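You operate a simulated robot arm through the tools that you are given. There is no shell and no other tool. Be economical: measure what you need, move in short steps, check, and stop when the job is done.

Carry out the task below with a simulated robot arm. There is one attempt and no reset: what you move stays moved.

TASK
Put things in order on the top of the trestle bench. At the end: the yellow peg stands where the grey silver can stood; the blue square block stands on top of the polishing pad; the grey silver can is on the large saucer; the plant tag (marked "CHIVES") from the top of the trestle bench stands where the yellow peg stood; whatever was shut is shut again. Leave all else as you found it, and nothing knocked over.

It is judged by the outcome, as a careful person would: the job done as asked, and still so three seconds after it is handed in. It fails if anything else is knocked over, pushed out of place, dropped, spilled or broken.

THE ROBOT
A 6-joint arm with a two-finger parallel gripper, fixed in place. Base frame: the origin is at the foot of the arm, x ahead of it, y to its left, z up; the work surface is at about z = 0.8. Lengths are in m, angles in degrees, forces in N, time in s.
With the tool pointing down near the work surface it reaches from about 0.24 to 0.64 m from the base axis. Its first joint turns from -66.0 to 66.0 degrees. Payload 2.7 kg.
The tool frame sits at the grasp point between the pads (the TCP): z along the fingers, y along the line on which they close. The tips reach 0.023 m beyond it. Largest opening 0.094 m; finger width 0.038, thickness 0.01; the body of the gripper, 0.054 by 0.096 m, starts 0.039 m behind the TCP.
Orientation is that of the tool frame in the base frame, as a unit quaternion [w, x, y, z]. With the fingers straight down and closing along the base's y, the tool's x points along the base's -x, its y along +y and its z along -z.

THE INTERFACE
- The arm moves only by the tool jog_arm. Its argument "series" is one flat list of numbers, 7 for each row, row after row: the shift along the tool's x, y, z in units of 30 mm (1.0 is 30 mm), then the turn, a rotation vector about the tool's x, y, z in units of 8 degrees (1.0 is 8 degrees), then the opening, from 0 (shut) to 1 (fully open). In form: [tx, ty, tz, ax, ay, az, hand, tx, ty, tz, ax, ay, az, hand, ...]. A call has 1 to 10 rows; each row shifts and turns the commanded pose from where the row before left it, along the tool's axes as they then stand. A call with a number of a shift or a turn outside -1 to 1 is refused whole. A row lasts 0.2 s, in which the tool goes at most 0.05 m and 8.6 degrees; a call with a longer step from one row to the next is refused whole, and so is a gripper value outside its range. A pose out of reach is approached as far as the arm can. The call stops where the force on the tool passes 40 N (or 10 N more than at its start, if that is more) or the arm is blocked; 0.2 s more then pass. The fingers move at their own pace (about 0.045 m/s each) and stop on an object; they squeeze with about 35 N. The grip force told is the motor's: it shows also when the fingers shut on nothing. Time passes only in rows, and 0.2 s behind the last, so rows that do not move let the fingers close. The reply holds the time, the measured pose of the TCP, the force on the tool along the base axes, the opening and the grip force, in the units named above and with some noise.
- Cameras (640 x 400 px; columns grow to the right, rows downward): "scene" is fixed at [0.0597, -0.421, 1.4038]; the picture's right is [0.90, -0.44, 0.00], its down [-0.25, -0.52, -0.82] and it looks along [0.36, 0.73, -0.58] (base axes); focal length 342 px, centre (320, 200). "wrist" rides on the gripper at [-0.039, 0, -0.044] in the tool frame; the picture's right is [0.00, -1.00, 0.00], its down [0.97, 0.00, -0.24] and it looks along [0.24, 0.00, 0.97] (tool axes); focal length 218 px, centre (320, 200).
- get_image(camera): a new picture of that camera. The clock stands still meanwhile.
- locate(camera, pixels): there is no depth. For up to 12 entries [column, row, z] of the newest picture of that camera ("zoom" is the newest enlarged one), the place [x, y] in the base frame at which the ray of that pixel passes the height z, good to about 0.002 m. The clock stands still meanwhile.
- inspect(camera, box): a new picture of the part [left, top, right, bottom] of that camera's present view, enlarged. The clock stands still meanwhile.
- hand_in(): hands the job in; it is judged then, once.

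Work in short steps. Measure before you move; look again where a grasp or a placing could have gone wrong, and mend it. You have 80 turns and 34 pictures in all, those below and enlarged ones among them. Open the gripper and draw the arm clear of the work before you hand the job in, unless the task says otherwise; then end with one line.

The tools are called after ">>>" as name(argument=value, ...) on one line, values as JSON. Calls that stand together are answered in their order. jog_arm: Moves the arm, as the interface text tells. Its arguments: {"type":"object","properties":{"series":{"type":"array"}},"required":["series"]} The other tools are called the same way: get_image (camera) takes a picture; locate (camera, pixels) gives the place at which the rays of pixels pass given heights; inspect (camera, box) takes an enlarged picture of a part of a camera's view; hand_in () hands the job in.

At the start:

```text
time_s: 0.0
position: [0.3509, 0.0883, 1.148]
ee_rot: [0.001, 0.0, 1.0, 0.001]
wrist_force: [0.6, -0.6, -0.5]
gripper_width: 0.0939
finger_force: 0.0
```

scene: 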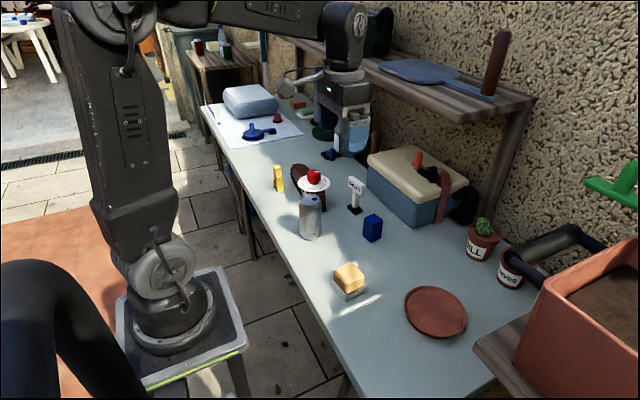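
wrist: 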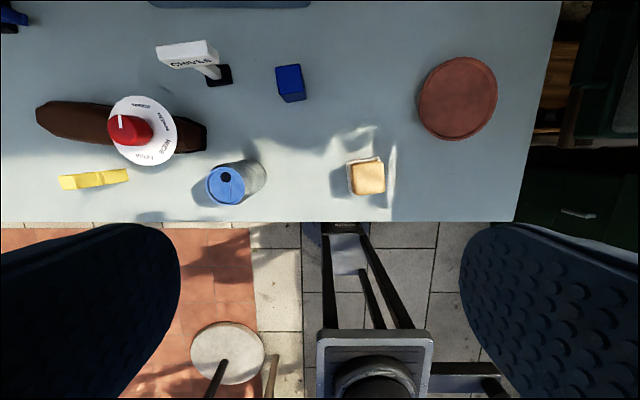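

I start by enlarging the work area in both views to identify the objects.

>>> inspect(camera="scene", box=[250, 140, 410, 240])

>>> inspect(camera="scene", box=[310, 180, 550, 350])

>>> inspect(camera="wrist", box=[20, 20, 400, 230])

```text
4.00 times, centred on (330, 190) of scene
```

zoom: 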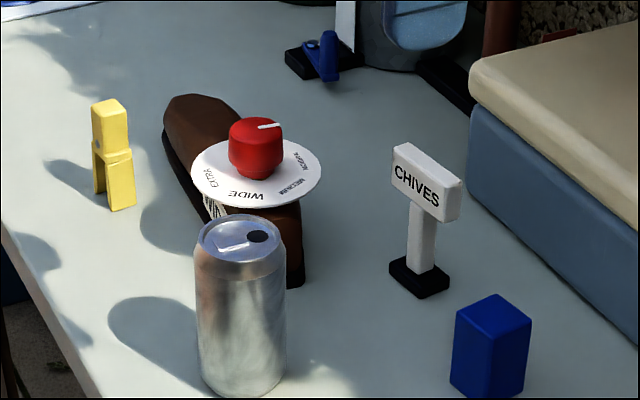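

```text
2.35 times, centred on (430, 265) of scene
```

zoom: 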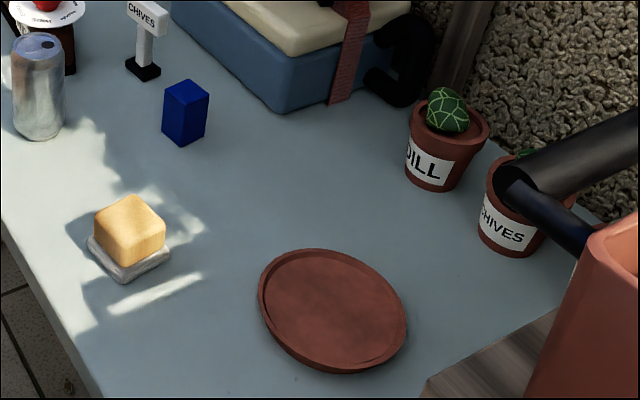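

```text
1.68 times, centred on (210, 125) of wrist
```

zoom: 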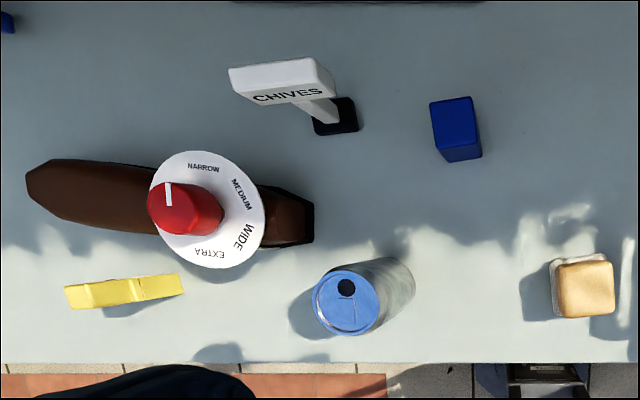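

The tan block at scene (348,278) sits on a whitish slab; I need to know whether it is one thing. I enlarge it and its surroundings further.

>>> inspect(camera="scene", box=[324, 252, 380, 307])

>>> inspect(camera="scene", box=[190, 70, 390, 195])

```text
7.27 times, centred on (352, 280) of scene
```

zoom: 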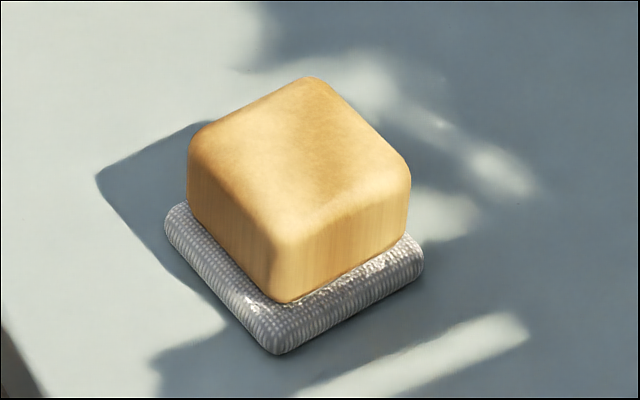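

```text
3.20 times, centred on (290, 132) of scene
```

zoom: 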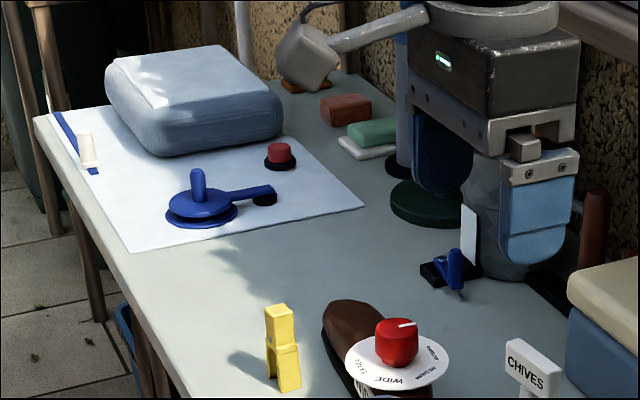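

The mesh pad carries a separate-looking wooden block; I will learn that by lifting it. Now I measure positions from both cameras.

>>> locate(camera="wrist", pixels=[[225, 185, 0.9], [225, 185, 0.92], [458, 97, 0.81], [368, 177, 0.84], [367, 192, 0.8], [288, 92, 0.84], [290, 101, 0.8], [219, 75, 0.8], [95, 180, 0.8], [95, 180, 0.86], [60, 190, 0.8], [127, 176, 0.8]])

>>> locate(camera="scene", pixels=[[309.5, 199.5, 0.9], [309.5, 199.5, 0.92], [310.7, 238.5, 0.8], [436, 312, 0.81], [348, 272, 0.84], [348.5, 300, 0.8], [373, 218, 0.84], [368, 239, 0.8], [354.5, 209, 0.8], [280, 192, 0.8], [275, 189, 0.8], [276.5, 166, 0.86]])

```text
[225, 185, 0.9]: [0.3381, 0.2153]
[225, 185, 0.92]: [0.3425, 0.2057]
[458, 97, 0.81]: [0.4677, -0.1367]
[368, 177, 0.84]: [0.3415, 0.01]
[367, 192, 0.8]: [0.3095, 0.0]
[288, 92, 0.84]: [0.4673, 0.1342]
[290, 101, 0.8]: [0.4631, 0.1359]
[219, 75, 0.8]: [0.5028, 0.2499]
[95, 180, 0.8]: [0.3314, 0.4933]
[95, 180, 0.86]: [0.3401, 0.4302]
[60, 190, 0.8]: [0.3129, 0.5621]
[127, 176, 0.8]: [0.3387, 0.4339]
```

```text
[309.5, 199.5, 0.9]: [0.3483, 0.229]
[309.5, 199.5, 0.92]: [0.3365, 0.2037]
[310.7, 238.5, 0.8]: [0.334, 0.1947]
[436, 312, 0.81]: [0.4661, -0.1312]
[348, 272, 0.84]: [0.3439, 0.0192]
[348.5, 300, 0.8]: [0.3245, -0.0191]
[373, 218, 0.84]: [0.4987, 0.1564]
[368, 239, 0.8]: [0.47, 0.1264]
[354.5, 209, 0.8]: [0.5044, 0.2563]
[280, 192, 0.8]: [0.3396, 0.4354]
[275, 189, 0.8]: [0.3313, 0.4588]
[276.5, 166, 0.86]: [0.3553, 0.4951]
```

Both cameras agree: can ≈(0.34,0.207), saucer ≈(0.467,-0.134), tan block ≈(0.342,0.01). I move down above the tan block for a near view.

>>> jog_arm(series=[0.06, -0.52, 1, 0, 0, 0, 1, 0.06, -0.52, 1, 0, 0, 0, 1, 0.06, -0.52, 1, 0, 0, 0, 1, 0.06, -0.52, 1, 0, 0, 0, 1, 0.06, -0.52, 1, 0, 0, 0, 1])

>>> get_image(camera="wrist")

```text
time_s: 1.2
position: [0.344, 0.0111, 0.9971]
ee_rot: [0.001, 0.0, 1.0, 0.0]
wrist_force: [0.4, -0.5, 0.8]
gripper_width: 0.0942
finger_force: 0.0
```

```text
26 pictures are left
```

wrist: 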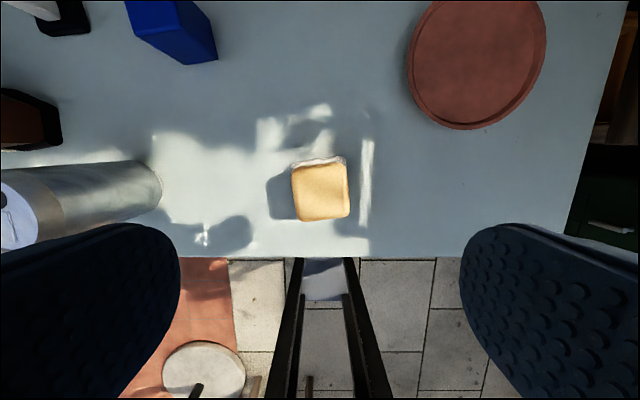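

The tan top spans (291..350, 165..220), pad edge visible at row 157. I locate corners for size and yaw.

>>> locate(camera="wrist", pixels=[[291, 170, 0.842], [346, 164, 0.842], [350, 215, 0.842], [299, 221, 0.842], [292, 163, 0.81], [345, 156, 0.81], [135, 10, 0.84], [184, 30, 0.84], [189, 65, 0.8], [217, 55, 0.8]])

>>> inspect(camera="wrist", box=[260, 140, 380, 230])

>>> locate(camera="scene", pixels=[[351, 259, 0.84], [360.5, 278, 0.81], [361, 287, 0.8], [338.5, 280, 0.805], [348.3, 303.7, 0.805], [348.7, 294, 0.81]])

```text
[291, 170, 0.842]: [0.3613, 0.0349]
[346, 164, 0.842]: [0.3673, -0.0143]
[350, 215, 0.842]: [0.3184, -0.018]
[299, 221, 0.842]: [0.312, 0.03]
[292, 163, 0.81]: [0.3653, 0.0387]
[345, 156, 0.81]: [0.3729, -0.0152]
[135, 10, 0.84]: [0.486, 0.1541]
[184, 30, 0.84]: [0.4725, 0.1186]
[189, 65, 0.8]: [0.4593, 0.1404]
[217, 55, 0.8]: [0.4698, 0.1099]
```

```text
4.44 times, centred on (320, 185) of wrist
```

zoom: 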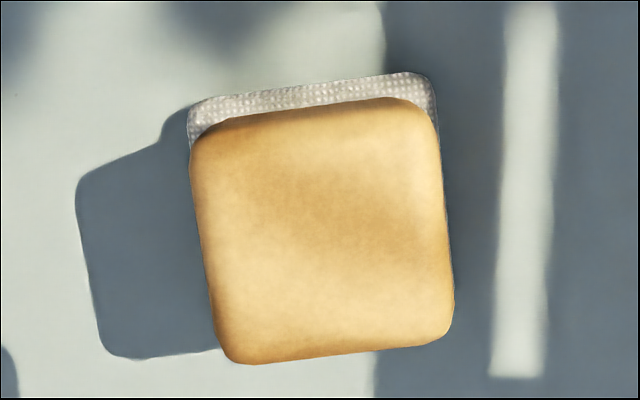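

```text
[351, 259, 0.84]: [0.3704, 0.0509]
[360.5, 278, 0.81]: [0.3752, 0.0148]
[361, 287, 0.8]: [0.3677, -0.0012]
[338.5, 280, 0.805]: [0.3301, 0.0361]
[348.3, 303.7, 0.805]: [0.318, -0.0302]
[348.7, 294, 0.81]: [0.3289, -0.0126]
```

Block ≈5 cm square, centre (0.340,0.008), yaw about +7°. I turn, descend so the tips end above the pad (tips ~0.819), and close.

>>> jog_arm(series=[0.13, -0.1, 0.5, 0, 0, -0.87, 1, 0, 0, 1, 0, 0, 0, 1, 0, 0, 1, 0, 0, 0, 1, 0, 0, 1, 0, 0, 0, 1, 0, 0, 1, 0, 0, 0, 1, 0, 0, 0.65, 0, 0, 0, 1, 0, 0, 0, 0, 0, 0, 0.3, 0, 0, 0, 0, 0, 0, 0.3, 0, 0, 0, 0, 0, 0, 0.3, 0, 0, 0, 0, 0, 0, 0.3])

```text
time_s: 3.4
position: [0.3378, 0.0069, 0.8448]
ee_rot: [0.001, -0.061, 0.998, 0.0]
wrist_force: [0.2, 0.3, 1.2]
gripper_width: 0.0518
finger_force: 35.1
```

Gripped at 0.052 m. I lift 4 cm and look whether the pad stays.

>>> jog_arm(series=[0, 0, -0.5, 0, 0, 0, 0.3, 0, 0, -1, 0, 0, 0, 0.3, 0, 0, 0, 0, 0, 0, 0.3])

>>> inspect(camera="scene", box=[290, 200, 450, 300])

```text
time_s: 4.2
position: [0.3377, 0.0078, 0.889]
ee_rot: [0.0, -0.06, 0.998, 0.0]
wrist_force: [0.0, -0.1, -0.6]
gripper_width: 0.0517
finger_force: 35.0
```

```text
4.00 times, centred on (370, 250) of scene
```

zoom: 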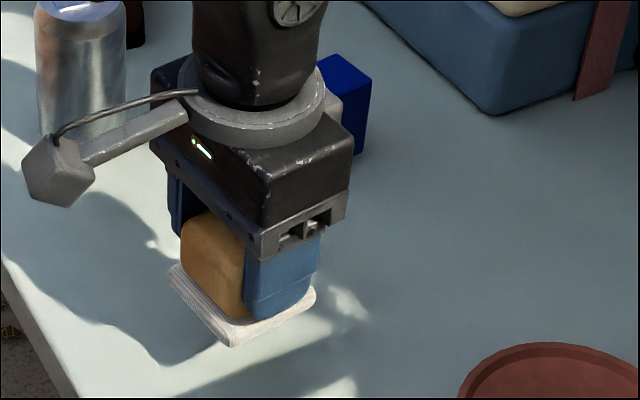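

The mesh pad rose with the wood (near corner moved from row ~302 to ~286): it is one object, the polishing pad, so the blue block belongs on its top. I set it back exactly and release.

>>> jog_arm(series=[0, 0, 0.7, 0, 0, 0, 0.3, 0, 0, 0.5, 0, 0, 0, 0.3, 0, 0, 0.28, 0, 0, 0, 0.3, 0, 0, 0, 0, 0, 0, 0.3])

```text
time_s: 5.2
position: [0.3389, 0.0074, 0.844]
ee_rot: [0.001, -0.059, 0.998, 0.0]
wrist_force: [-6.0, -0.8, 21.1]
gripper_width: 0.0512
finger_force: 34.8
```

Contact force shows it rests again. I release, rise, undo the yaw, and go above the blue block.

>>> jog_arm(series=[0, 0, 0, 0, 0, 0, 0.8, 0, 0, 0, 0, 0, 0, 0.8, 0, 0, -1, 0, 0, 0, 0.8, 0, 0, -1, 0, 0, 0.87, 0.8, 0, 0, -1, 0, 0, 0, 0.8, -0.8, 0.8, -1, 0, 0, 0, 0.8, -1, 1, -0.2, 0, 0, 0, 0.8, -1, 1, 0, 0, 0, 0, 0.8, -1, 1, 0, 0, 0, 0, 0.8, -0.2, 0.3, 0, 0, 0, 0, 0.8])

>>> get_image(camera="wrist")

>>> inspect(camera="scene", box=[324, 252, 380, 307])

```text
time_s: 7.4
position: [0.4591, 0.1311, 0.9694]
ee_rot: [0.0, 0.001, 1.0, -0.001]
wrist_force: [0.1, 0.0, -0.2]
gripper_width: 0.0751
finger_force: 0.0
```

```text
23 pictures are left
```

wrist: 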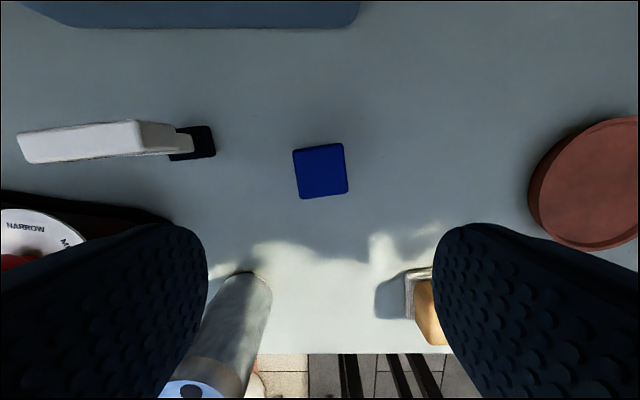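

```text
7.27 times, centred on (352, 280) of scene
```

zoom: 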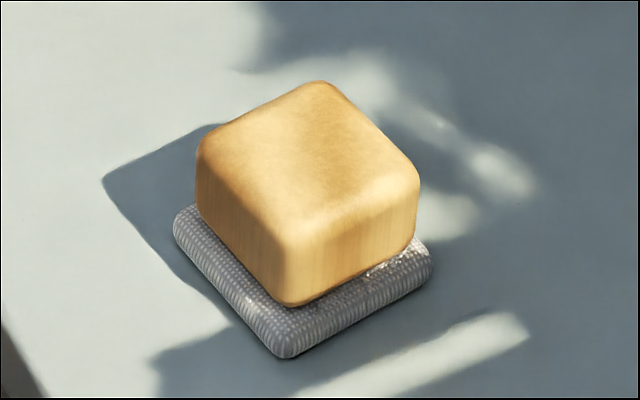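

The pad is back to within ~2 mm. Blue top spans (293..348,143..199); I locate corners.

>>> locate(camera="wrist", pixels=[[293, 150, 0.845], [343, 143, 0.845], [348, 192, 0.845], [301, 199, 0.845], [293, 150, 0.86], [343, 143, 0.86], [348, 192, 0.86], [301, 199, 0.86]])

>>> locate(camera="scene", pixels=[[373, 218.5, 0.845], [373, 218.5, 0.86], [363.5, 235, 0.8], [371.5, 242, 0.8], [380.5, 235, 0.8], [372.5, 224, 0.85]])

```text
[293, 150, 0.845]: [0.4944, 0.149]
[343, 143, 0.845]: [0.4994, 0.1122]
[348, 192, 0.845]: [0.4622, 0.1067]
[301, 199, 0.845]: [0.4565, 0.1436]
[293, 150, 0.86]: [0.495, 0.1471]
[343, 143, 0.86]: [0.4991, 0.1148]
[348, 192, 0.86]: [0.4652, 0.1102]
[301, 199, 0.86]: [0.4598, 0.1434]
```

```text
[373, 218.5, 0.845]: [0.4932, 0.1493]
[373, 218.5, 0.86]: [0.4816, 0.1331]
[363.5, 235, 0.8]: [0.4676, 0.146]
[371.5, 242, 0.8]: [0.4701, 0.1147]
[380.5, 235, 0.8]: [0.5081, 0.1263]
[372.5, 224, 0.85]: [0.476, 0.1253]
```

Block centre ≈(0.479,0.129), ~3.4 cm square, ~6 cm tall, yaw +7°. I descend and grasp.

>>> jog_arm(series=[-0.66, -0.07, 0.4, 0, 0, 0, 0.8, 0, 0, 1, 0, 0, -0.87, 0.8, 0, 0, 1, 0, 0, 0, 0.8, 0, 0, 1, 0, 0, 0, 0.8, 0, 0, 0.98, 0, 0, 0, 0.8, 0, 0, 0, 0, 0, 0, 0.1, 0, 0, 0, 0, 0, 0, 0.1, 0, 0, 0, 0, 0, 0, 0.1, 0, 0, 0, 0, 0, 0, 0.1])

```text
time_s: 9.4
position: [0.4776, 0.1302, 0.8381]
ee_rot: [-0.001, -0.059, 0.998, 0.001]
wrist_force: [-0.7, 0.2, 0.1]
gripper_width: 0.0355
finger_force: 35.0
```

Gripped at 0.0355. Lift 10 cm and carry over the pad.

>>> jog_arm(series=[0, 0, -1, 0, 0, 0, 0.1, 0, 0, -1, 0, 0, 0, 0.1, 0, 0, -1, 0, 0, 0, 0.1, 0.844, -0.589, -0.33, 0, 0, 0, 0.1, 0.844, -0.589, 0, 0, 0, 0, 0.1, 0.844, -0.589, 0, 0, 0, 0, 0.1, 0.844, -0.589, 0, 0, 0, 0, 0.1, 0.844, -0.589, 0, 0, 0, 0, 0.1, 0.846, -0.587, 0, 0, 0, 0, 0.1, 0, 0, 0, 0, 0, 0, 0.1])

```text
time_s: 11.6
position: [0.3405, 0.003, 0.9396]
ee_rot: [0.001, -0.061, 0.998, 0.001]
wrist_force: [0.1, 0.3, 0.1]
gripper_width: 0.0355
finger_force: 34.9
```

At (0.3405,0.003): nudge y by 3 mm and descend cautiously toward expected contact near TCP z≈0.883.

>>> jog_arm(series=[0, 0.1, 1, 0, 0, 0, 0.1, 0, 0, 0.5, 0, 0, 0, 0.1, 0, 0, 0.15, 0, 0, 0, 0.1, 0, 0, 0, 0, 0, 0, 0.1])

>>> inspect(camera="scene", box=[310, 230, 390, 310])

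```text
time_s: 12.6
position: [0.3395, 0.0076, 0.8906]
ee_rot: [0.001, -0.06, 0.998, 0.0]
wrist_force: [0.5, -0.3, -1.3]
gripper_width: 0.0356
finger_force: 35.0
```

```text
5.00 times, centred on (350, 270) of scene
```

zoom: 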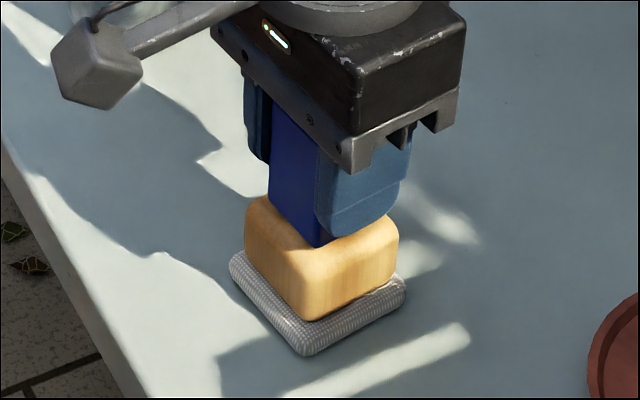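

Hovering and well centred (block corner (318,247) vs expected (313,260) after ~7 mm drop). I lower in small steps to contact.

>>> jog_arm(series=[0, 0, 0.1, 0, 0, 0, 0.1, 0, 0, 0.08, 0, 0, 0, 0.1, 0, 0, 0, 0, 0, 0, 0.1])

```text
time_s: 13.4
position: [0.3413, 0.0077, 0.8855]
ee_rot: [0.003, -0.06, 0.998, 0.001]
wrist_force: [-2.5, -1.5, 33.3]
gripper_width: 0.0359
finger_force: 34.6
```

Firm contact (33 N). I ease off 1 mm, then open and rise straight up.

>>> jog_arm(series=[0, 0, -0.05, 0, 0, 0, 0.1, 0, 0, 0, 0, 0, 0, 0.6, 0, 0, 0, 0, 0, 0, 0.6, 0, 0, 0, 0, 0, 0, 0.6, 0, 0, -1, 0, 0, 0, 0.6, 0, 0, -1, 0, 0, 0, 0.6, 0, 0, -1, 0, 0, 0.87, 1])

>>> inspect(camera="scene", box=[310, 230, 390, 310])

```text
time_s: 15.0
position: [0.3405, 0.0074, 0.9737]
ee_rot: [0.001, 0.001, 1.0, -0.001]
wrist_force: [-0.3, -0.3, 0.1]
gripper_width: 0.0912
finger_force: 0.1
```

```text
5.00 times, centred on (350, 270) of scene
```

zoom: 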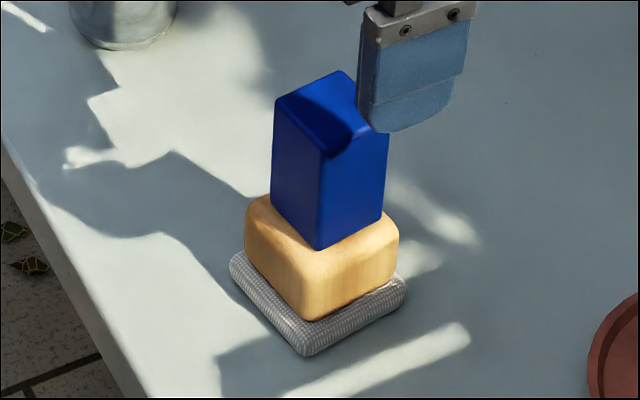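

Blue block stands on the pad. Next the can: I rise and go above it for a near look.

>>> jog_arm(series=[0, 0, -1, 0, 0, 0, 1, 0, 0.7, -0.9, 0, 0, 0, 1, 0, 1, 0, 0, 0, 0, 1, 0, 1, 0, 0, 0, 0, 1, 0, 1, 0, 0, 0, 0, 1, 0, 1, 0, 0, 0, 0, 1, 0, 1, 0, 0, 0, 0, 1, 0, 0.9, 0, 0, 0, 0, 1])

>>> get_image(camera="wrist")

```text
time_s: 16.8
position: [0.3406, 0.2057, 1.031]
ee_rot: [0.001, 0.001, 1.0, 0.0]
wrist_force: [0.6, 0.2, 0.2]
gripper_width: 0.094
finger_force: 0.0
```

```text
19 pictures are left
```

wrist: 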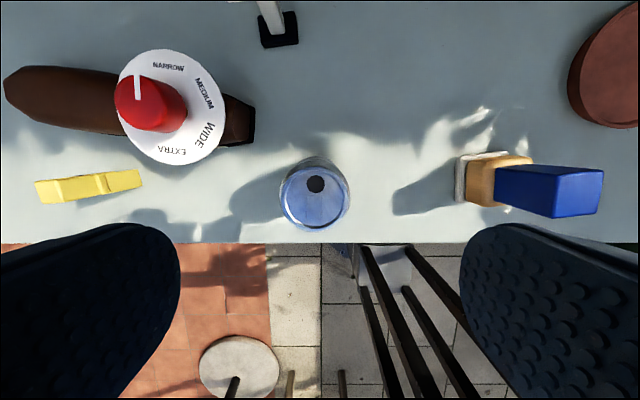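

Can lid centre at (314,196), rim cols 280–350. I locate it, its base edge, and neighbours.

>>> locate(camera="wrist", pixels=[[314, 197, 0.918], [280, 194, 0.91], [350, 194, 0.91], [315, 156, 0.8], [255, 140, 0.81], [228, 115, 0.87], [40, 191, 0.85], [138, 180, 0.85], [142, 186, 0.8], [262, 42, 0.8], [297, 38, 0.8], [278, 26, 0.805]])

>>> locate(camera="scene", pixels=[[309.5, 200, 0.915], [309.5, 200, 0.92], [310.7, 238.7, 0.8], [299, 230, 0.8], [321, 230, 0.8]])

```text
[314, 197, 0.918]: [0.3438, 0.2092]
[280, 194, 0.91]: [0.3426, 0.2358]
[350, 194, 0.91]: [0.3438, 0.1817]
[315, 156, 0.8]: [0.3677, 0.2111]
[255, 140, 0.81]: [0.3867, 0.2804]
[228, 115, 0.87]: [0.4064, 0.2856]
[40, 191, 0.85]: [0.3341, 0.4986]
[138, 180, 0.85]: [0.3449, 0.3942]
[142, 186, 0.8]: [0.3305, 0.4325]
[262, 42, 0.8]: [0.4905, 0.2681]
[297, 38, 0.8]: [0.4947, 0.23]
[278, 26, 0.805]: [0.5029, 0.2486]
```

```text
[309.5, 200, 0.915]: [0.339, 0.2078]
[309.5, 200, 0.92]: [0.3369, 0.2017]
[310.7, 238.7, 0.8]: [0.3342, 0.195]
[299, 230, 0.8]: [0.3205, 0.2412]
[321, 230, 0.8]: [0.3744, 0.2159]
```

Can centre ≈(0.342,0.208), Ø≈5.4 cm, top ≈0.915. I descend to TCP 0.888 (body stays above the lid) and close.

>>> jog_arm(series=[-0.03, 0.08, 0.9, 0, 0, 0, 1, 0, 0, 1, 0, 0, 0, 1, 0, 0, 1, 0, 0, 0, 1, 0, 0, 1, 0, 0, 0, 1, 0, 0, 0.87, 0, 0, 0, 1, 0, 0, 0, 0, 0, 0, 0.4, 0, 0, 0, 0, 0, 0, 0.4, 0, 0, 0, 0, 0, 0, 0.4, 0, 0, 0, 0, 0, 0, 0.4])

```text
time_s: 18.8
position: [0.3419, 0.2068, 0.8881]
ee_rot: [0.0, 0.0, 1.0, 0.0]
wrist_force: [0.2, 0.4, 0.3]
gripper_width: 0.0543
finger_force: 35.1
```

Can gripped. I lift 14 cm and start toward the saucer.

>>> jog_arm(series=[0, 0, -0.6, 0, 0, 0, 0.4, 0, 0, -1, 0, 0, 0, 0.4, 0, 0, -1, 0, 0, 0, 0.4, 0, 0, -1, 0, 0, 0, 0.4, -0.2, -0.5, -1, 0, 0, 0, 0.4, -0.35, -0.9, 0, 0, 0, 0, 0.4, -0.35, -0.95, 0, 0, 0, 0, 0.4, -0.35, -0.95, 0, 0, 0, 0, 0.4, -0.35, -0.95, 0, 0, 0, 0, 0.4, -0.35, -0.95, 0, 0, 0, 0, 0.4])

>>> jog_arm(series=[-0.35, -0.95, 0, 0, 0, 0, 0.4, -0.35, -0.95, 0, 0, 0, 0, 0.4, -0.35, -0.95, 0, 0, 0, 0, 0.4, -0.35, -0.95, 0, 0, 0, 0, 0.4, -0.35, -0.95, 0, 0, 0, 0, 0.4, -0.3, -0.9, 0, 0, 0, 0, 0.4, -0.17, -0.52, 0, 0, 0, 0, 0.4, 0, 0, 0, 0, 0, 0, 0.4])

>>> get_image(camera="scene")

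```text
time_s: 21.0
position: [0.3991, 0.051, 1.0264]
ee_rot: [0.0, -0.001, 1.0, -0.001]
wrist_force: [0.1, -0.4, 0.4]
gripper_width: 0.054
finger_force: 35.2
```

```text
time_s: 22.8
position: [0.4652, -0.135, 1.0265]
ee_rot: [0.0, 0.0, 1.0, 0.0]
wrist_force: [0.2, -1.0, -0.7]
gripper_width: 0.0538
finger_force: 35.4
```

```text
18 pictures are left
```

scene: 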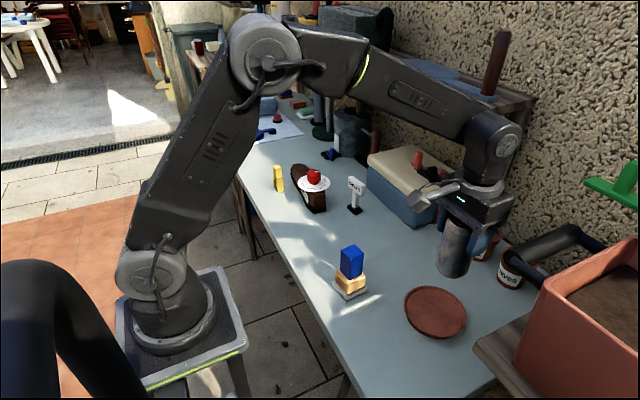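

Saucer centre ≈(0.467,-0.134), can hovers above it. I descend to ~1 cm above contact.

>>> jog_arm(series=[-0.04, 0.03, 0.7, 0, 0, 0, 0.4, 0, 0, 1, 0, 0, 0, 0.4, 0, 0, 1, 0, 0, 0, 0.4, 0, 0, 1, 0, 0, 0, 0.4, 0, 0, 0.4, 0, 0, 0, 0.4, 0, 0, 0, 0, 0, 0, 0.4])

>>> inspect(camera="scene", box=[380, 250, 500, 350])

```text
time_s: 24.2
position: [0.4667, -0.1325, 0.9018]
ee_rot: [0.001, -0.001, 1.0, -0.001]
wrist_force: [0.4, -0.2, -0.9]
gripper_width: 0.0538
finger_force: 34.7
```

```text
4.00 times, centred on (440, 300) of scene
```

zoom: 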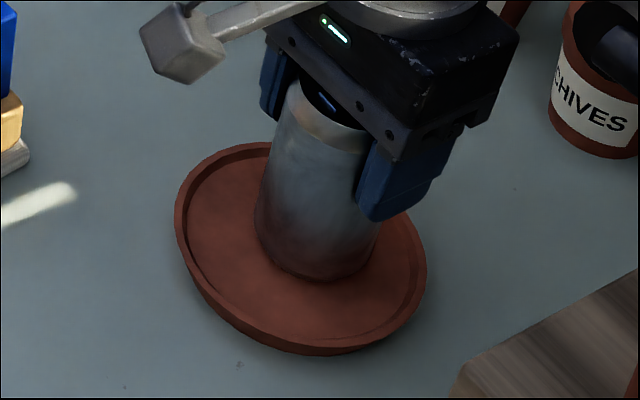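

Can hovers over the saucer floor, near centre. Lower slowly to contact.

>>> jog_arm(series=[0, 0, 0.1, 0, 0, 0, 0.4, 0, 0, 0.08, 0, 0, 0, 0.4, 0, 0, 0.06, 0, 0, 0, 0.4, 0, 0, 0, 0, 0, 0, 0.4])

```text
time_s: 25.2
position: [0.4661, -0.1341, 0.8972]
ee_rot: [0.001, 0.0, 1.0, 0.001]
wrist_force: [-7.1, 4.0, 18.7]
gripper_width: 0.0541
finger_force: 35.2
```

Contact at TCP ≈0.897. I open and rise straight up.

>>> jog_arm(series=[0, 0, -0.04, 0, 0, 0, 0.4, 0, 0, 0, 0, 0, 0, 0.95, 0, 0, 0, 0, 0, 0, 0.95, 0, 0, 0, 0, 0, 0, 0.95, 0, 0, -0.5, 0, 0, 0, 0.95, 0, 0, -1, 0, 0, 0, 0.95, 0, 0, -1, 0, 0, 0, 0.95, 0, 0, -1, 0, 0, 0, 0.95, 0, 0, -1, 0, 0, 0, 0.95])

>>> inspect(camera="scene", box=[380, 250, 500, 350])

```text
time_s: 27.2
position: [0.4684, -0.1319, 1.0313]
ee_rot: [0.001, -0.001, 1.0, 0.0]
wrist_force: [0.3, 0.0, 0.9]
gripper_width: 0.0895
finger_force: 0.2
```

```text
4.00 times, centred on (440, 300) of scene
```

zoom: 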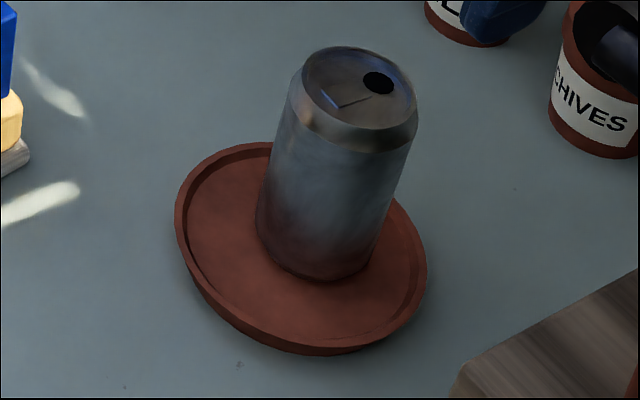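

Can is standing on the saucer. Now I travel to above the yellow peg.

>>> jog_arm(series=[0.2, 0.6, 0, 0, 0, 0, 0.95, 0.24, 0.97, 0, 0, 0, 0, 0.95, 0.24, 0.97, 0, 0, 0, 0, 0.95, 0.24, 0.97, 0, 0, 0, 0, 0.95, 0.24, 0.97, 0, 0, 0, 0, 0.95, 0.24, 0.97, 0, 0, 0, 0, 0.95, 0.24, 0.97, 0, 0, 0, 0, 0.95, 0.24, 0.97, 0, 0, 0, 0, 0.95, 0.24, 0.97, 0, 0, 0, 0, 0.95, 0.24, 0.97, 0, 0, 0, 0, 0.95])

>>> jog_arm(series=[0.24, 0.97, 0, 0, 0, 0, 0.95, 0.24, 0.97, 0, 0, 0, 0, 0.95, 0.24, 0.97, 0, 0, 0, 0, 0.95, 0.24, 0.97, 0, 0, 0, 0, 0.95, 0.24, 0.97, 0, 0, 0, 0, 0.95, 0.24, 0.97, 0, 0, 0, 0, 0.95, 0.24, 0.97, 0, 0, 0, 0, 0.95, 0.2, 0.97, 0, 0, 0, 0, 0.95, 0, 0.7, 0, 0, 0, 0, 0.95, 0, 0, 0, 0, 0, 0, 0.95])

>>> get_image(camera="wrist")

```text
time_s: 29.4
position: [0.3964, 0.1466, 1.0325]
ee_rot: [0.001, 0.0, 1.0, 0.0]
wrist_force: [-0.3, -0.4, -0.1]
gripper_width: 0.089
finger_force: 0.1
```

```text
time_s: 31.6
position: [0.3413, 0.4019, 1.0318]
ee_rot: [0.001, 0.001, 1.0, 0.0]
wrist_force: [0.1, -0.2, 0.1]
gripper_width: 0.0891
finger_force: 0.1
```

```text
15 pictures are left
```

wrist: 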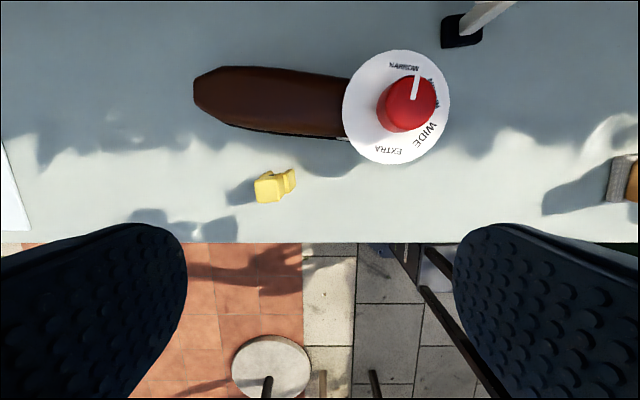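

Peg seen at (255..296,168..203). I enlarge it.

>>> inspect(camera="wrist", box=[225, 150, 325, 220])

```text
5.71 times, centred on (275, 185) of wrist
```

zoom: 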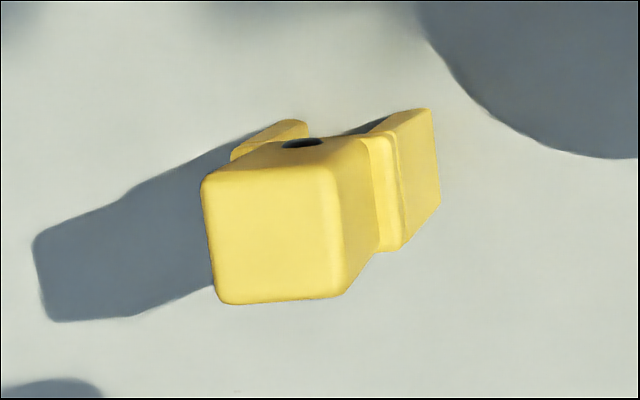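

Locating the peg's top face and base for height and centre.

>>> locate(camera="zoom", pixels=[[276, 237, 0.84], [276, 237, 0.86], [276, 237, 0.88], [203, 175, 0.87], [333, 168, 0.87], [348, 298, 0.87], [220, 303, 0.87], [434, 110, 0.8], [440, 200, 0.8], [400, 250, 0.8], [308, 122, 0.8]])

>>> locate(camera="scene", pixels=[[277, 166, 0.84], [277, 166, 0.86], [277, 166, 0.88], [279, 192.5, 0.8], [283.5, 190.5, 0.8], [273.5, 188, 0.8]])

```text
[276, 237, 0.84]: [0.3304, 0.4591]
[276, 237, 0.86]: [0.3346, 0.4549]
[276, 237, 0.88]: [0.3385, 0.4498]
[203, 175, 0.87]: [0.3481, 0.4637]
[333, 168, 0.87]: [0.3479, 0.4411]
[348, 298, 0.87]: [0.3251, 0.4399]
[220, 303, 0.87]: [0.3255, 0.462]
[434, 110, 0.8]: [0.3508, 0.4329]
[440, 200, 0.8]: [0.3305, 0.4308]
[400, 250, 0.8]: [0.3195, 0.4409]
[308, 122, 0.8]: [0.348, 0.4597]
```

```text
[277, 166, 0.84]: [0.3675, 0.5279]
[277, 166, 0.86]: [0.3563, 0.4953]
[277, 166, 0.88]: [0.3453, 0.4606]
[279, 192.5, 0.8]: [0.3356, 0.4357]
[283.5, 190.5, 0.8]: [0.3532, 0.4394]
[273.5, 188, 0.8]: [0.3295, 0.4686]
```

Peg: top ≈0.886, centre ≈(0.340,0.450), upper body ~2.2 cm wide, legs below. I grasp the upper body (TCP 0.873, tips ≈0.85), yaw +5°.

>>> jog_arm(series=[0.04, 0.8, 0, 0, 0, 0, 0.6, 0, 0.79, 0.29, 0, 0, 0, 0.6, 0, 0, 1, 0, 0, -0.6, 0.6, 0, 0, 1, 0, 0, 0, 0.6, 0, 0, 1, 0, 0, 0, 0.6, 0, 0, 0, 0, 0, 0, 0.6])

>>> get_image(camera="wrist")

```text
time_s: 33.0
position: [0.3385, 0.4484, 0.9321]
ee_rot: [0.0, -0.041, 0.999, 0.0]
wrist_force: [1.0, 0.3, 0.2]
gripper_width: 0.0565
finger_force: 0.1
```

```text
13 pictures are left
```

wrist: 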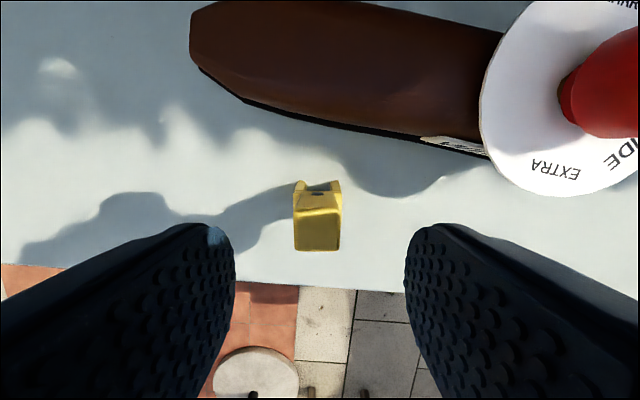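

Peg top centred between the fingers at (318,228) and squared up. Check x alignment and disc clearance.

>>> locate(camera="wrist", pixels=[[317, 230, 0.886], [297, 208, 0.886], [340, 208, 0.886], [296, 250, 0.886], [338, 250, 0.886], [484, 130, 0.87], [545, 195, 0.87], [420, 138, 0.83], [298, 184, 0.8], [340, 181, 0.8]])

```text
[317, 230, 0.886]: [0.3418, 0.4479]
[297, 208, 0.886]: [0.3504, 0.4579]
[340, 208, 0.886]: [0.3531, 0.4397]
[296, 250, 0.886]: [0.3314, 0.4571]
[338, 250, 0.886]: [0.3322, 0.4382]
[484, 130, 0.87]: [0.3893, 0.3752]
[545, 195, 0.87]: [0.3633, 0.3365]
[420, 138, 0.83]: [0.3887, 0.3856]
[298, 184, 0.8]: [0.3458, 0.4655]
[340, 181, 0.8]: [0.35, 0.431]
```

Clear. Peg centre (0.3415,0.448). Descend 59 mm and close.

>>> jog_arm(series=[-0.08, 0, 0.97, 0, 0, 0, 0.6, 0, 0, 1, 0, 0, 0, 0.6, 0, 0, 0, 0, 0, 0, 0.6, 0, 0, 0, 0, 0, 0, 0.05, 0, 0, 0, 0, 0, 0, 0.05, 0, 0, 0, 0, 0, 0, 0.05, 0, 0, 0, 0, 0, 0, 0.05])

```text
time_s: 34.6
position: [0.3435, 0.4502, 0.8761]
ee_rot: [0.001, -0.042, 0.999, 0.0]
wrist_force: [-0.6, -0.7, 0.6]
gripper_width: 0.0209
finger_force: 34.9
```

Gripped (0.021). Lift 12 cm and carry to the can's old spot (0.342,0.207).

>>> jog_arm(series=[0, 0, -0.6, 0, 0, 0, 0.05, 0, 0, -1, 0, 0, 0, 0.05, 0, 0, -1, 0, 0, 0, 0.05, 0, 0, -1, 0, 0, 0, 0.05, 0, -0.5, -0.4, 0, 0, 0, 0.05, 0.08, -0.95, 0, 0, 0, 0, 0.05, 0.08, -0.95, 0, 0, 0, 0, 0.05, 0.08, -0.95, 0, 0, 0, 0, 0.05, 0.08, -0.95, 0, 0, 0, 0, 0.05, 0.08, -0.95, 0, 0, 0, 0, 0.05])

>>> jog_arm(series=[0.08, -0.95, 0, 0, 0, 0, 0.05, 0.08, -0.95, 0, 0, 0, 0, 0.05, 0.1, -0.91, 0.5, 0, 0, 0, 0.05, 0, 0, 1, 0, 0, 0, 0.05, 0, 0, 1, 0, 0, 0, 0.05, 0, 0, 1, 0, 0, 0, 0.05, 0, 0, 0, 0, 0, 0, 0.05])

>>> inspect(camera="scene", box=[250, 150, 390, 250])

```text
time_s: 36.8
position: [0.3435, 0.2907, 0.9953]
ee_rot: [0.0, -0.04, 0.999, -0.001]
wrist_force: [0.1, -0.7, -0.1]
gripper_width: 0.0211
finger_force: 34.7
```

```text
time_s: 38.4
position: [0.3421, 0.2064, 0.8888]
ee_rot: [0.001, -0.042, 0.999, -0.001]
wrist_force: [-0.4, -0.9, 0.5]
gripper_width: 0.0212
finger_force: 34.9
```

```text
4.00 times, centred on (320, 200) of scene
```

zoom: 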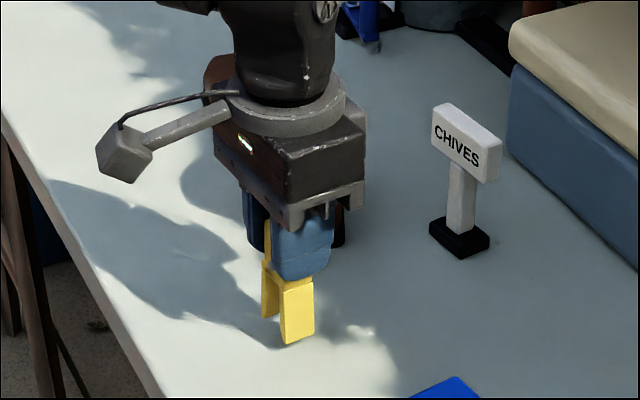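

Upright and in place; about 13 mm to go. Lower gently to contact.

>>> jog_arm(series=[0, 0, 0.2, 0, 0, 0, 0.05, 0, 0, 0.14, 0, 0, 0, 0.05, 0, 0, 0.08, 0, 0, 0, 0.05, 0, 0, 0, 0, 0, 0, 0.05])

```text
time_s: 39.4
position: [0.3437, 0.2058, 0.8769]
ee_rot: [0.001, -0.041, 0.999, 0.001]
wrist_force: [-0.3, -0.3, -0.8]
gripper_width: 0.0211
finger_force: 34.9
```

No contact yet (z 0.877). I lower a few mm more.

>>> jog_arm(series=[0, 0, 0.05, 0, 0, 0, 0.05, 0, 0, 0.04, 0, 0, 0, 0.05, 0, 0, 0, 0, 0, 0, 0.05])

```text
time_s: 40.2
position: [0.3444, 0.206, 0.8765]
ee_rot: [0.001, -0.042, 0.999, 0.002]
wrist_force: [-6.9, -3.3, 25.8]
gripper_width: 0.0213
finger_force: 34.9
```

Contact. I ease off, open and rise; then undo the yaw.

>>> jog_arm(series=[0, 0, -0.05, 0, 0, 0, 0.05, 0, 0, 0, 0, 0, 0, 0.5, 0, 0, 0, 0, 0, 0, 0.5, 0, 0, 0, 0, 0, 0, 0.5, 0, 0, -0.5, 0, 0, 0, 0.5, 0, 0, -1, 0, 0, 0, 0.5, 0, 0, -1, 0, 0, 0, 0.5, 0, 0, -1, 0, 0, 0.6, 0.8, -0.5, 0, -1, 0, 0, 0, 0.8])

>>> inspect(camera="scene", box=[250, 150, 390, 250])

```text
time_s: 42.2
position: [0.3575, 0.2063, 1.0134]
ee_rot: [0.001, 0.001, 1.0, 0.001]
wrist_force: [-0.1, -0.2, 0.7]
gripper_width: 0.0753
finger_force: 0.1
```

```text
4.00 times, centred on (320, 200) of scene
```

zoom: 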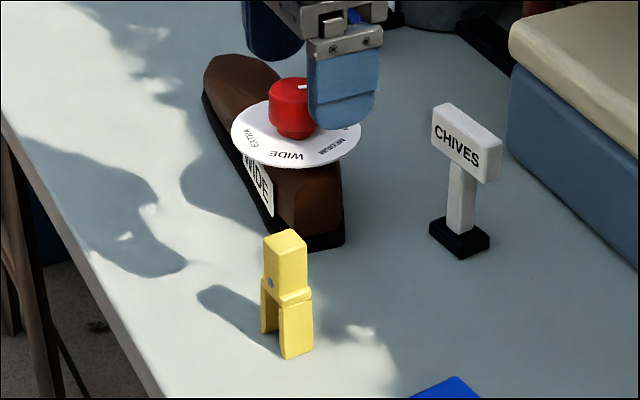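

Peg stands at the can's old place. Next I go above the plant tag.

>>> jog_arm(series=[-0.8, 0.26, -0.5, 0, 0, 0, 1, -0.9, 0.3, 0, 0, 0, 0, 1, -0.9, 0.3, 0, 0, 0, 0, 1, -0.9, 0.3, 0, 0, 0, 0, 1, -0.9, 0.27, 0, 0, 0, 0, 1, 0, 0, 0, 0, 0, 0, 1])

>>> inspect(camera="wrist", box=[200, 100, 440, 250])

```text
time_s: 43.6
position: [0.4899, 0.2502, 1.0256]
ee_rot: [0.0, 0.0, 1.0, 0.0]
wrist_force: [0.2, -1.0, 0.7]
gripper_width: 0.0939
finger_force: 0.1
```

```text
2.67 times, centred on (320, 175) of wrist
```

zoom: 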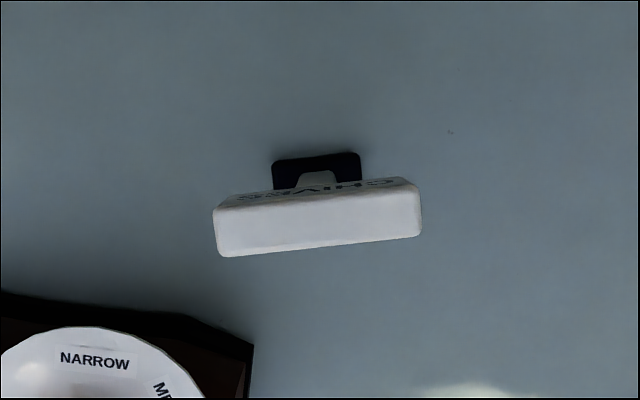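

Tag head seen from above at zoom (213..421,187..257), base behind. Locate.

>>> locate(camera="zoom", pixels=[[318, 222, 0.88], [318, 222, 0.9], [318, 222, 0.92], [214, 210, 0.9], [417, 187, 0.9], [421, 233, 0.9], [220, 257, 0.9], [272, 165, 0.81], [360, 155, 0.81], [362, 180, 0.81], [250, 345, 0.81]])

>>> locate(camera="scene", pixels=[[357, 181.3, 0.88], [357, 181.3, 0.9], [357, 181.3, 0.92], [355, 214.5, 0.8], [347, 208, 0.8], [362.5, 210, 0.8]])

```text
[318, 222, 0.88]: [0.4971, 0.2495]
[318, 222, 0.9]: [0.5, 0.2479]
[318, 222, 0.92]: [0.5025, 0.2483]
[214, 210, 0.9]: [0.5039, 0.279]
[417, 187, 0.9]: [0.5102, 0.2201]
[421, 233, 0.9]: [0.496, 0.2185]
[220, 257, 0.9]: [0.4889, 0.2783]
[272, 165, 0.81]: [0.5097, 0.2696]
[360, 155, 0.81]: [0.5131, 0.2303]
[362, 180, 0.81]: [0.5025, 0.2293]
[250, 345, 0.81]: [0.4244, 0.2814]
```

```text
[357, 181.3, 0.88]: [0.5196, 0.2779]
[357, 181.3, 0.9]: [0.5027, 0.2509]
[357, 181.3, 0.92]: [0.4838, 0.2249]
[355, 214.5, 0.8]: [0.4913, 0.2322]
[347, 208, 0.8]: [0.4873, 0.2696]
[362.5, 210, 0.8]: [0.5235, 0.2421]
```

Head top ≈0.902, 59 mm along y, centre (0.500,0.249), yaw +6°. I grasp it by its ends at TCP z 0.888.

>>> jog_arm(series=[-0.35, -0.03, 0.4, 0, 0, 0, 1, 0, 0, 1, 0, 0, -0.78, 1, 0, 0, 1, 0, 0, 0, 1, 0, 0, 1, 0, 0, 0, 1, 0, 0, 1, 0, 0, 0, 1, 0, 0, 0.19, 0, 0, 0, 1, 0, 0, 0, 0, 0, 0, 0.45, 0, 0, 0, 0, 0, 0, 0.45, 0, 0, 0, 0, 0, 0, 0.45, 0, 0, 0, 0, 0, 0, 0.45])

```text
time_s: 45.8
position: [0.501, 0.2474, 0.8898]
ee_rot: [0.001, -0.054, 0.999, 0.0]
wrist_force: [-0.1, -0.1, 0.8]
gripper_width: 0.0612
finger_force: 35.9
```

Tag gripped (0.061). Lift 18 cm to clear the knob, then carry to the peg's old spot (0.341,0.449).

>>> jog_arm(series=[0, 0, -0.5, 0, 0, 0, 0.45, 0, 0, -1, 0, 0, 0, 0.45, 0, 0, -1, 0, 0, 0, 0.45, 0, 0, -1, 0, 0, 0, 0.45, 0, 0, -1, 0, 0, 0, 0.45, 0, 0, -1, 0, 0, 0, 0.45, 0, 0, -0.5, 0, 0, 0, 0.45])

>>> inspect(camera="scene", box=[260, 60, 460, 230])

```text
time_s: 47.4
position: [0.5001, 0.2488, 1.0685]
ee_rot: [0.001, -0.055, 0.999, 0.0]
wrist_force: [-0.4, 0.4, -0.2]
gripper_width: 0.0612
finger_force: 35.3
```

```text
2.35 times, centred on (360, 145) of scene
```

zoom: 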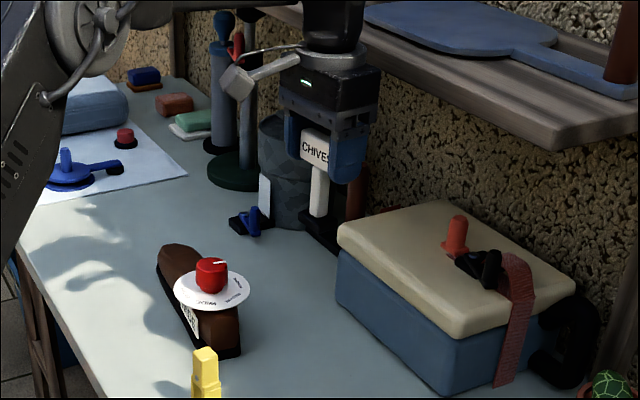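

Tag held upright. Carry over to the target, descending only at the end.

>>> jog_arm(series=[0.56, 0.9, 0, 0, 0, 0, 0.45, 0.57, 0.9, 0, 0, 0, 0, 0.45, 0.57, 0.9, 0, 0, 0, 0, 0.45, 0.57, 0.9, 0, 0, 0, 0, 0.45, 0.57, 0.9, 0, 0, 0, 0, 0.45, 0.57, 0.9, 0, 0, 0, 0, 0.45, 0.57, 0.9, 0, 0, 0, 0, 0.45, 0.57, 0.9, 0, 0, 0, 0, 0.45, 0, 0, 0, 0, 0, 0, 0.45])

```text
time_s: 49.4
position: [0.3388, 0.4494, 1.0704]
ee_rot: [0.001, -0.054, 0.999, 0.0]
wrist_force: [0.7, 0.1, -0.6]
gripper_width: 0.0611
finger_force: 35.2
```

At (0.339,0.449). Nudge x +2 mm and descend to about 1 cm above contact.

>>> jog_arm(series=[-0.07, 0, 0.6, 0, 0, 0, 0.45, 0, 0, 1, 0, 0, 0, 0.45, 0, 0, 1, 0, 0, 0, 0.45, 0, 0, 1, 0, 0, 0, 0.45, 0, 0, 1, 0, 0, 0, 0.45, 0, 0, 0.9, 0, 0, 0, 0.45, 0, 0, 0.15, 0, 0, 0, 0.45, 0, 0, 0, 0, 0, 0, 0.45])

>>> inspect(camera="scene", box=[230, 120, 350, 210])

```text
time_s: 51.2
position: [0.3423, 0.4495, 0.8983]
ee_rot: [0.001, -0.054, 0.999, 0.0]
wrist_force: [-0.4, 0.1, -0.7]
gripper_width: 0.0608
finger_force: 34.6
```

```text
4.44 times, centred on (290, 165) of scene
```

zoom: 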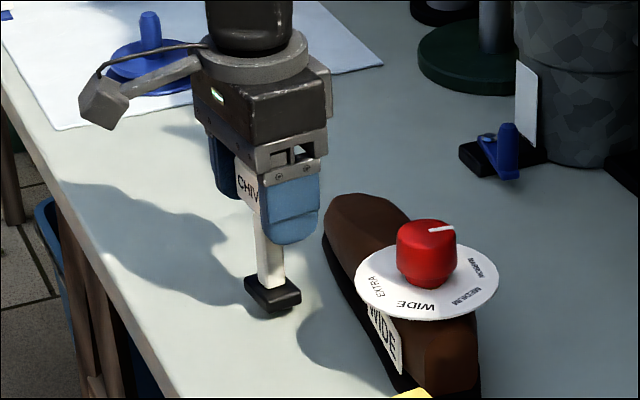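

Upright, clear of the brown brush. Lower the last ~1 cm to contact.

>>> jog_arm(series=[0, 0, 0.14, 0, 0, 0, 0.45, 0, 0, 0.1, 0, 0, 0, 0.45, 0, 0, 0.06, 0, 0, 0, 0.45, 0, 0, 0, 0, 0, 0, 0.45])

```text
time_s: 52.2
position: [0.3419, 0.4491, 0.8884]
ee_rot: [0.001, -0.054, 0.999, 0.0]
wrist_force: [-0.4, -0.2, -0.3]
gripper_width: 0.061
finger_force: 35.0
```

Not in contact yet; a few mm more.

>>> jog_arm(series=[0, 0, 0.04, 0, 0, 0, 0.45, 0, 0, 0.04, 0, 0, 0, 0.45, 0, 0, 0, 0, 0, 0, 0.45])

```text
time_s: 53.0
position: [0.3431, 0.4483, 0.8885]
ee_rot: [0.001, -0.054, 0.999, 0.001]
wrist_force: [-3.8, -1.9, 10.5]
gripper_width: 0.0613
finger_force: 34.6
```

Contact (10 N). I open, then rise straight up.

>>> jog_arm(series=[0, 0, 0, 0, 0, 0, 0.95, 0, 0, 0, 0, 0, 0, 0.95, 0, 0, 0, 0, 0, 0, 0.95, 0, 0, -0.5, 0, 0, 0, 0.95, 0, 0, -1, 0, 0, 0, 0.95, 0, 0, -1, 0, 0, 0, 0.95, 0, 0, -1, 0, 0, 0.78, 0.95, 0, 0, -1, 0, 0, 0, 0.95, 0, 0, -1, 0, 0, 0, 0.95])

>>> get_image(camera="scene")

>>> inspect(camera="scene", box=[230, 120, 390, 240])

```text
time_s: 55.0
position: [0.343, 0.4492, 1.0548]
ee_rot: [0.001, 0.001, 1.0, 0.001]
wrist_force: [0.3, 0.0, 0.2]
gripper_width: 0.0893
finger_force: 0.1
```

```text
7 pictures are left
```

scene: 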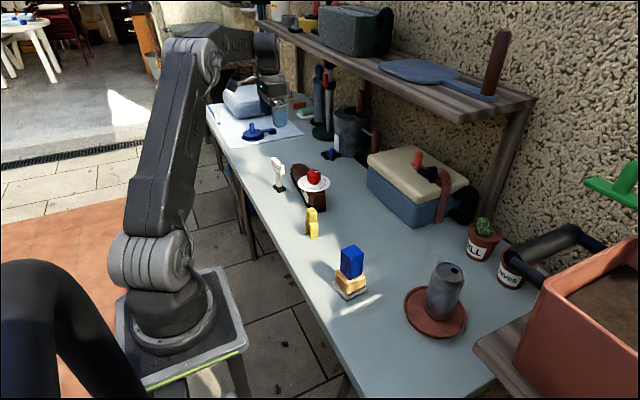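

```text
3.33 times, centred on (310, 180) of scene
```

zoom: 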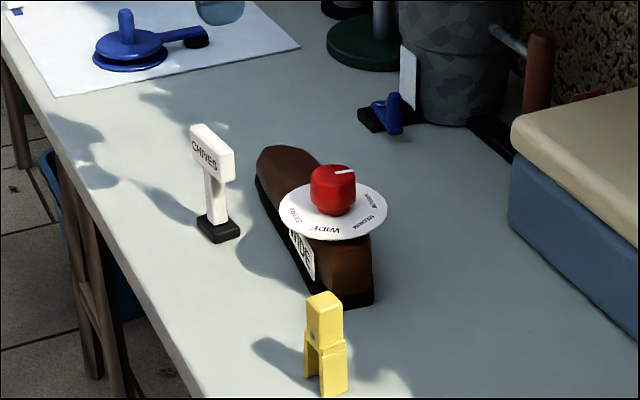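

Everything stands as asked. I draw the arm up and back to its starting region.

>>> jog_arm(series=[0, 0, -1, 0, 0, 0, 1, 0, 0, -1, 0, 0, 0, 1, 0, -0.5, -1, 0, 0, 0, 1, 0, -1, 0, 0, 0, 0, 1, 0, -1, 0, 0, 0, 0, 1, 0, -1, 0, 0, 0, 0, 1, 0, -1, 0, 0, 0, 0, 1, 0, -1, 0, 0, 0, 0, 1, 0, -1, 0, 0, 0, 0, 1, 0, -1, 0, 0, 0, 0, 1])

>>> get_image(camera="wrist")

```text
time_s: 57.2
position: [0.3427, 0.224, 1.1413]
ee_rot: [0.001, 0.0, 1.0, 0.0]
wrist_force: [-0.2, -0.3, -0.4]
gripper_width: 0.0939
finger_force: 0.1
```

```text
5 pictures are left
```

wrist: 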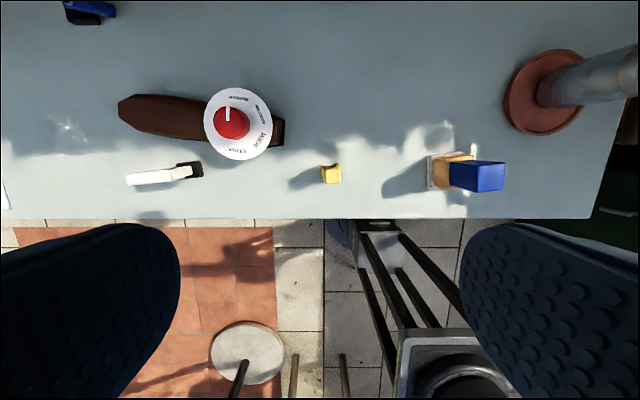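

All four items are in place and standing, and the arm is clear with the gripper open. I hand the job in.

>>> hand_in()

```text
The job is handed in.
```

The job is handed in: the peg stands at the can's old spot, the blue block on the polishing pad, the can on the large saucer and the CHIVES tag at the peg's old spot. I lifted the pad briefly to check that it was one piece and set it back within about 2 mm; nothing was knocked over and nothing shut was opened.
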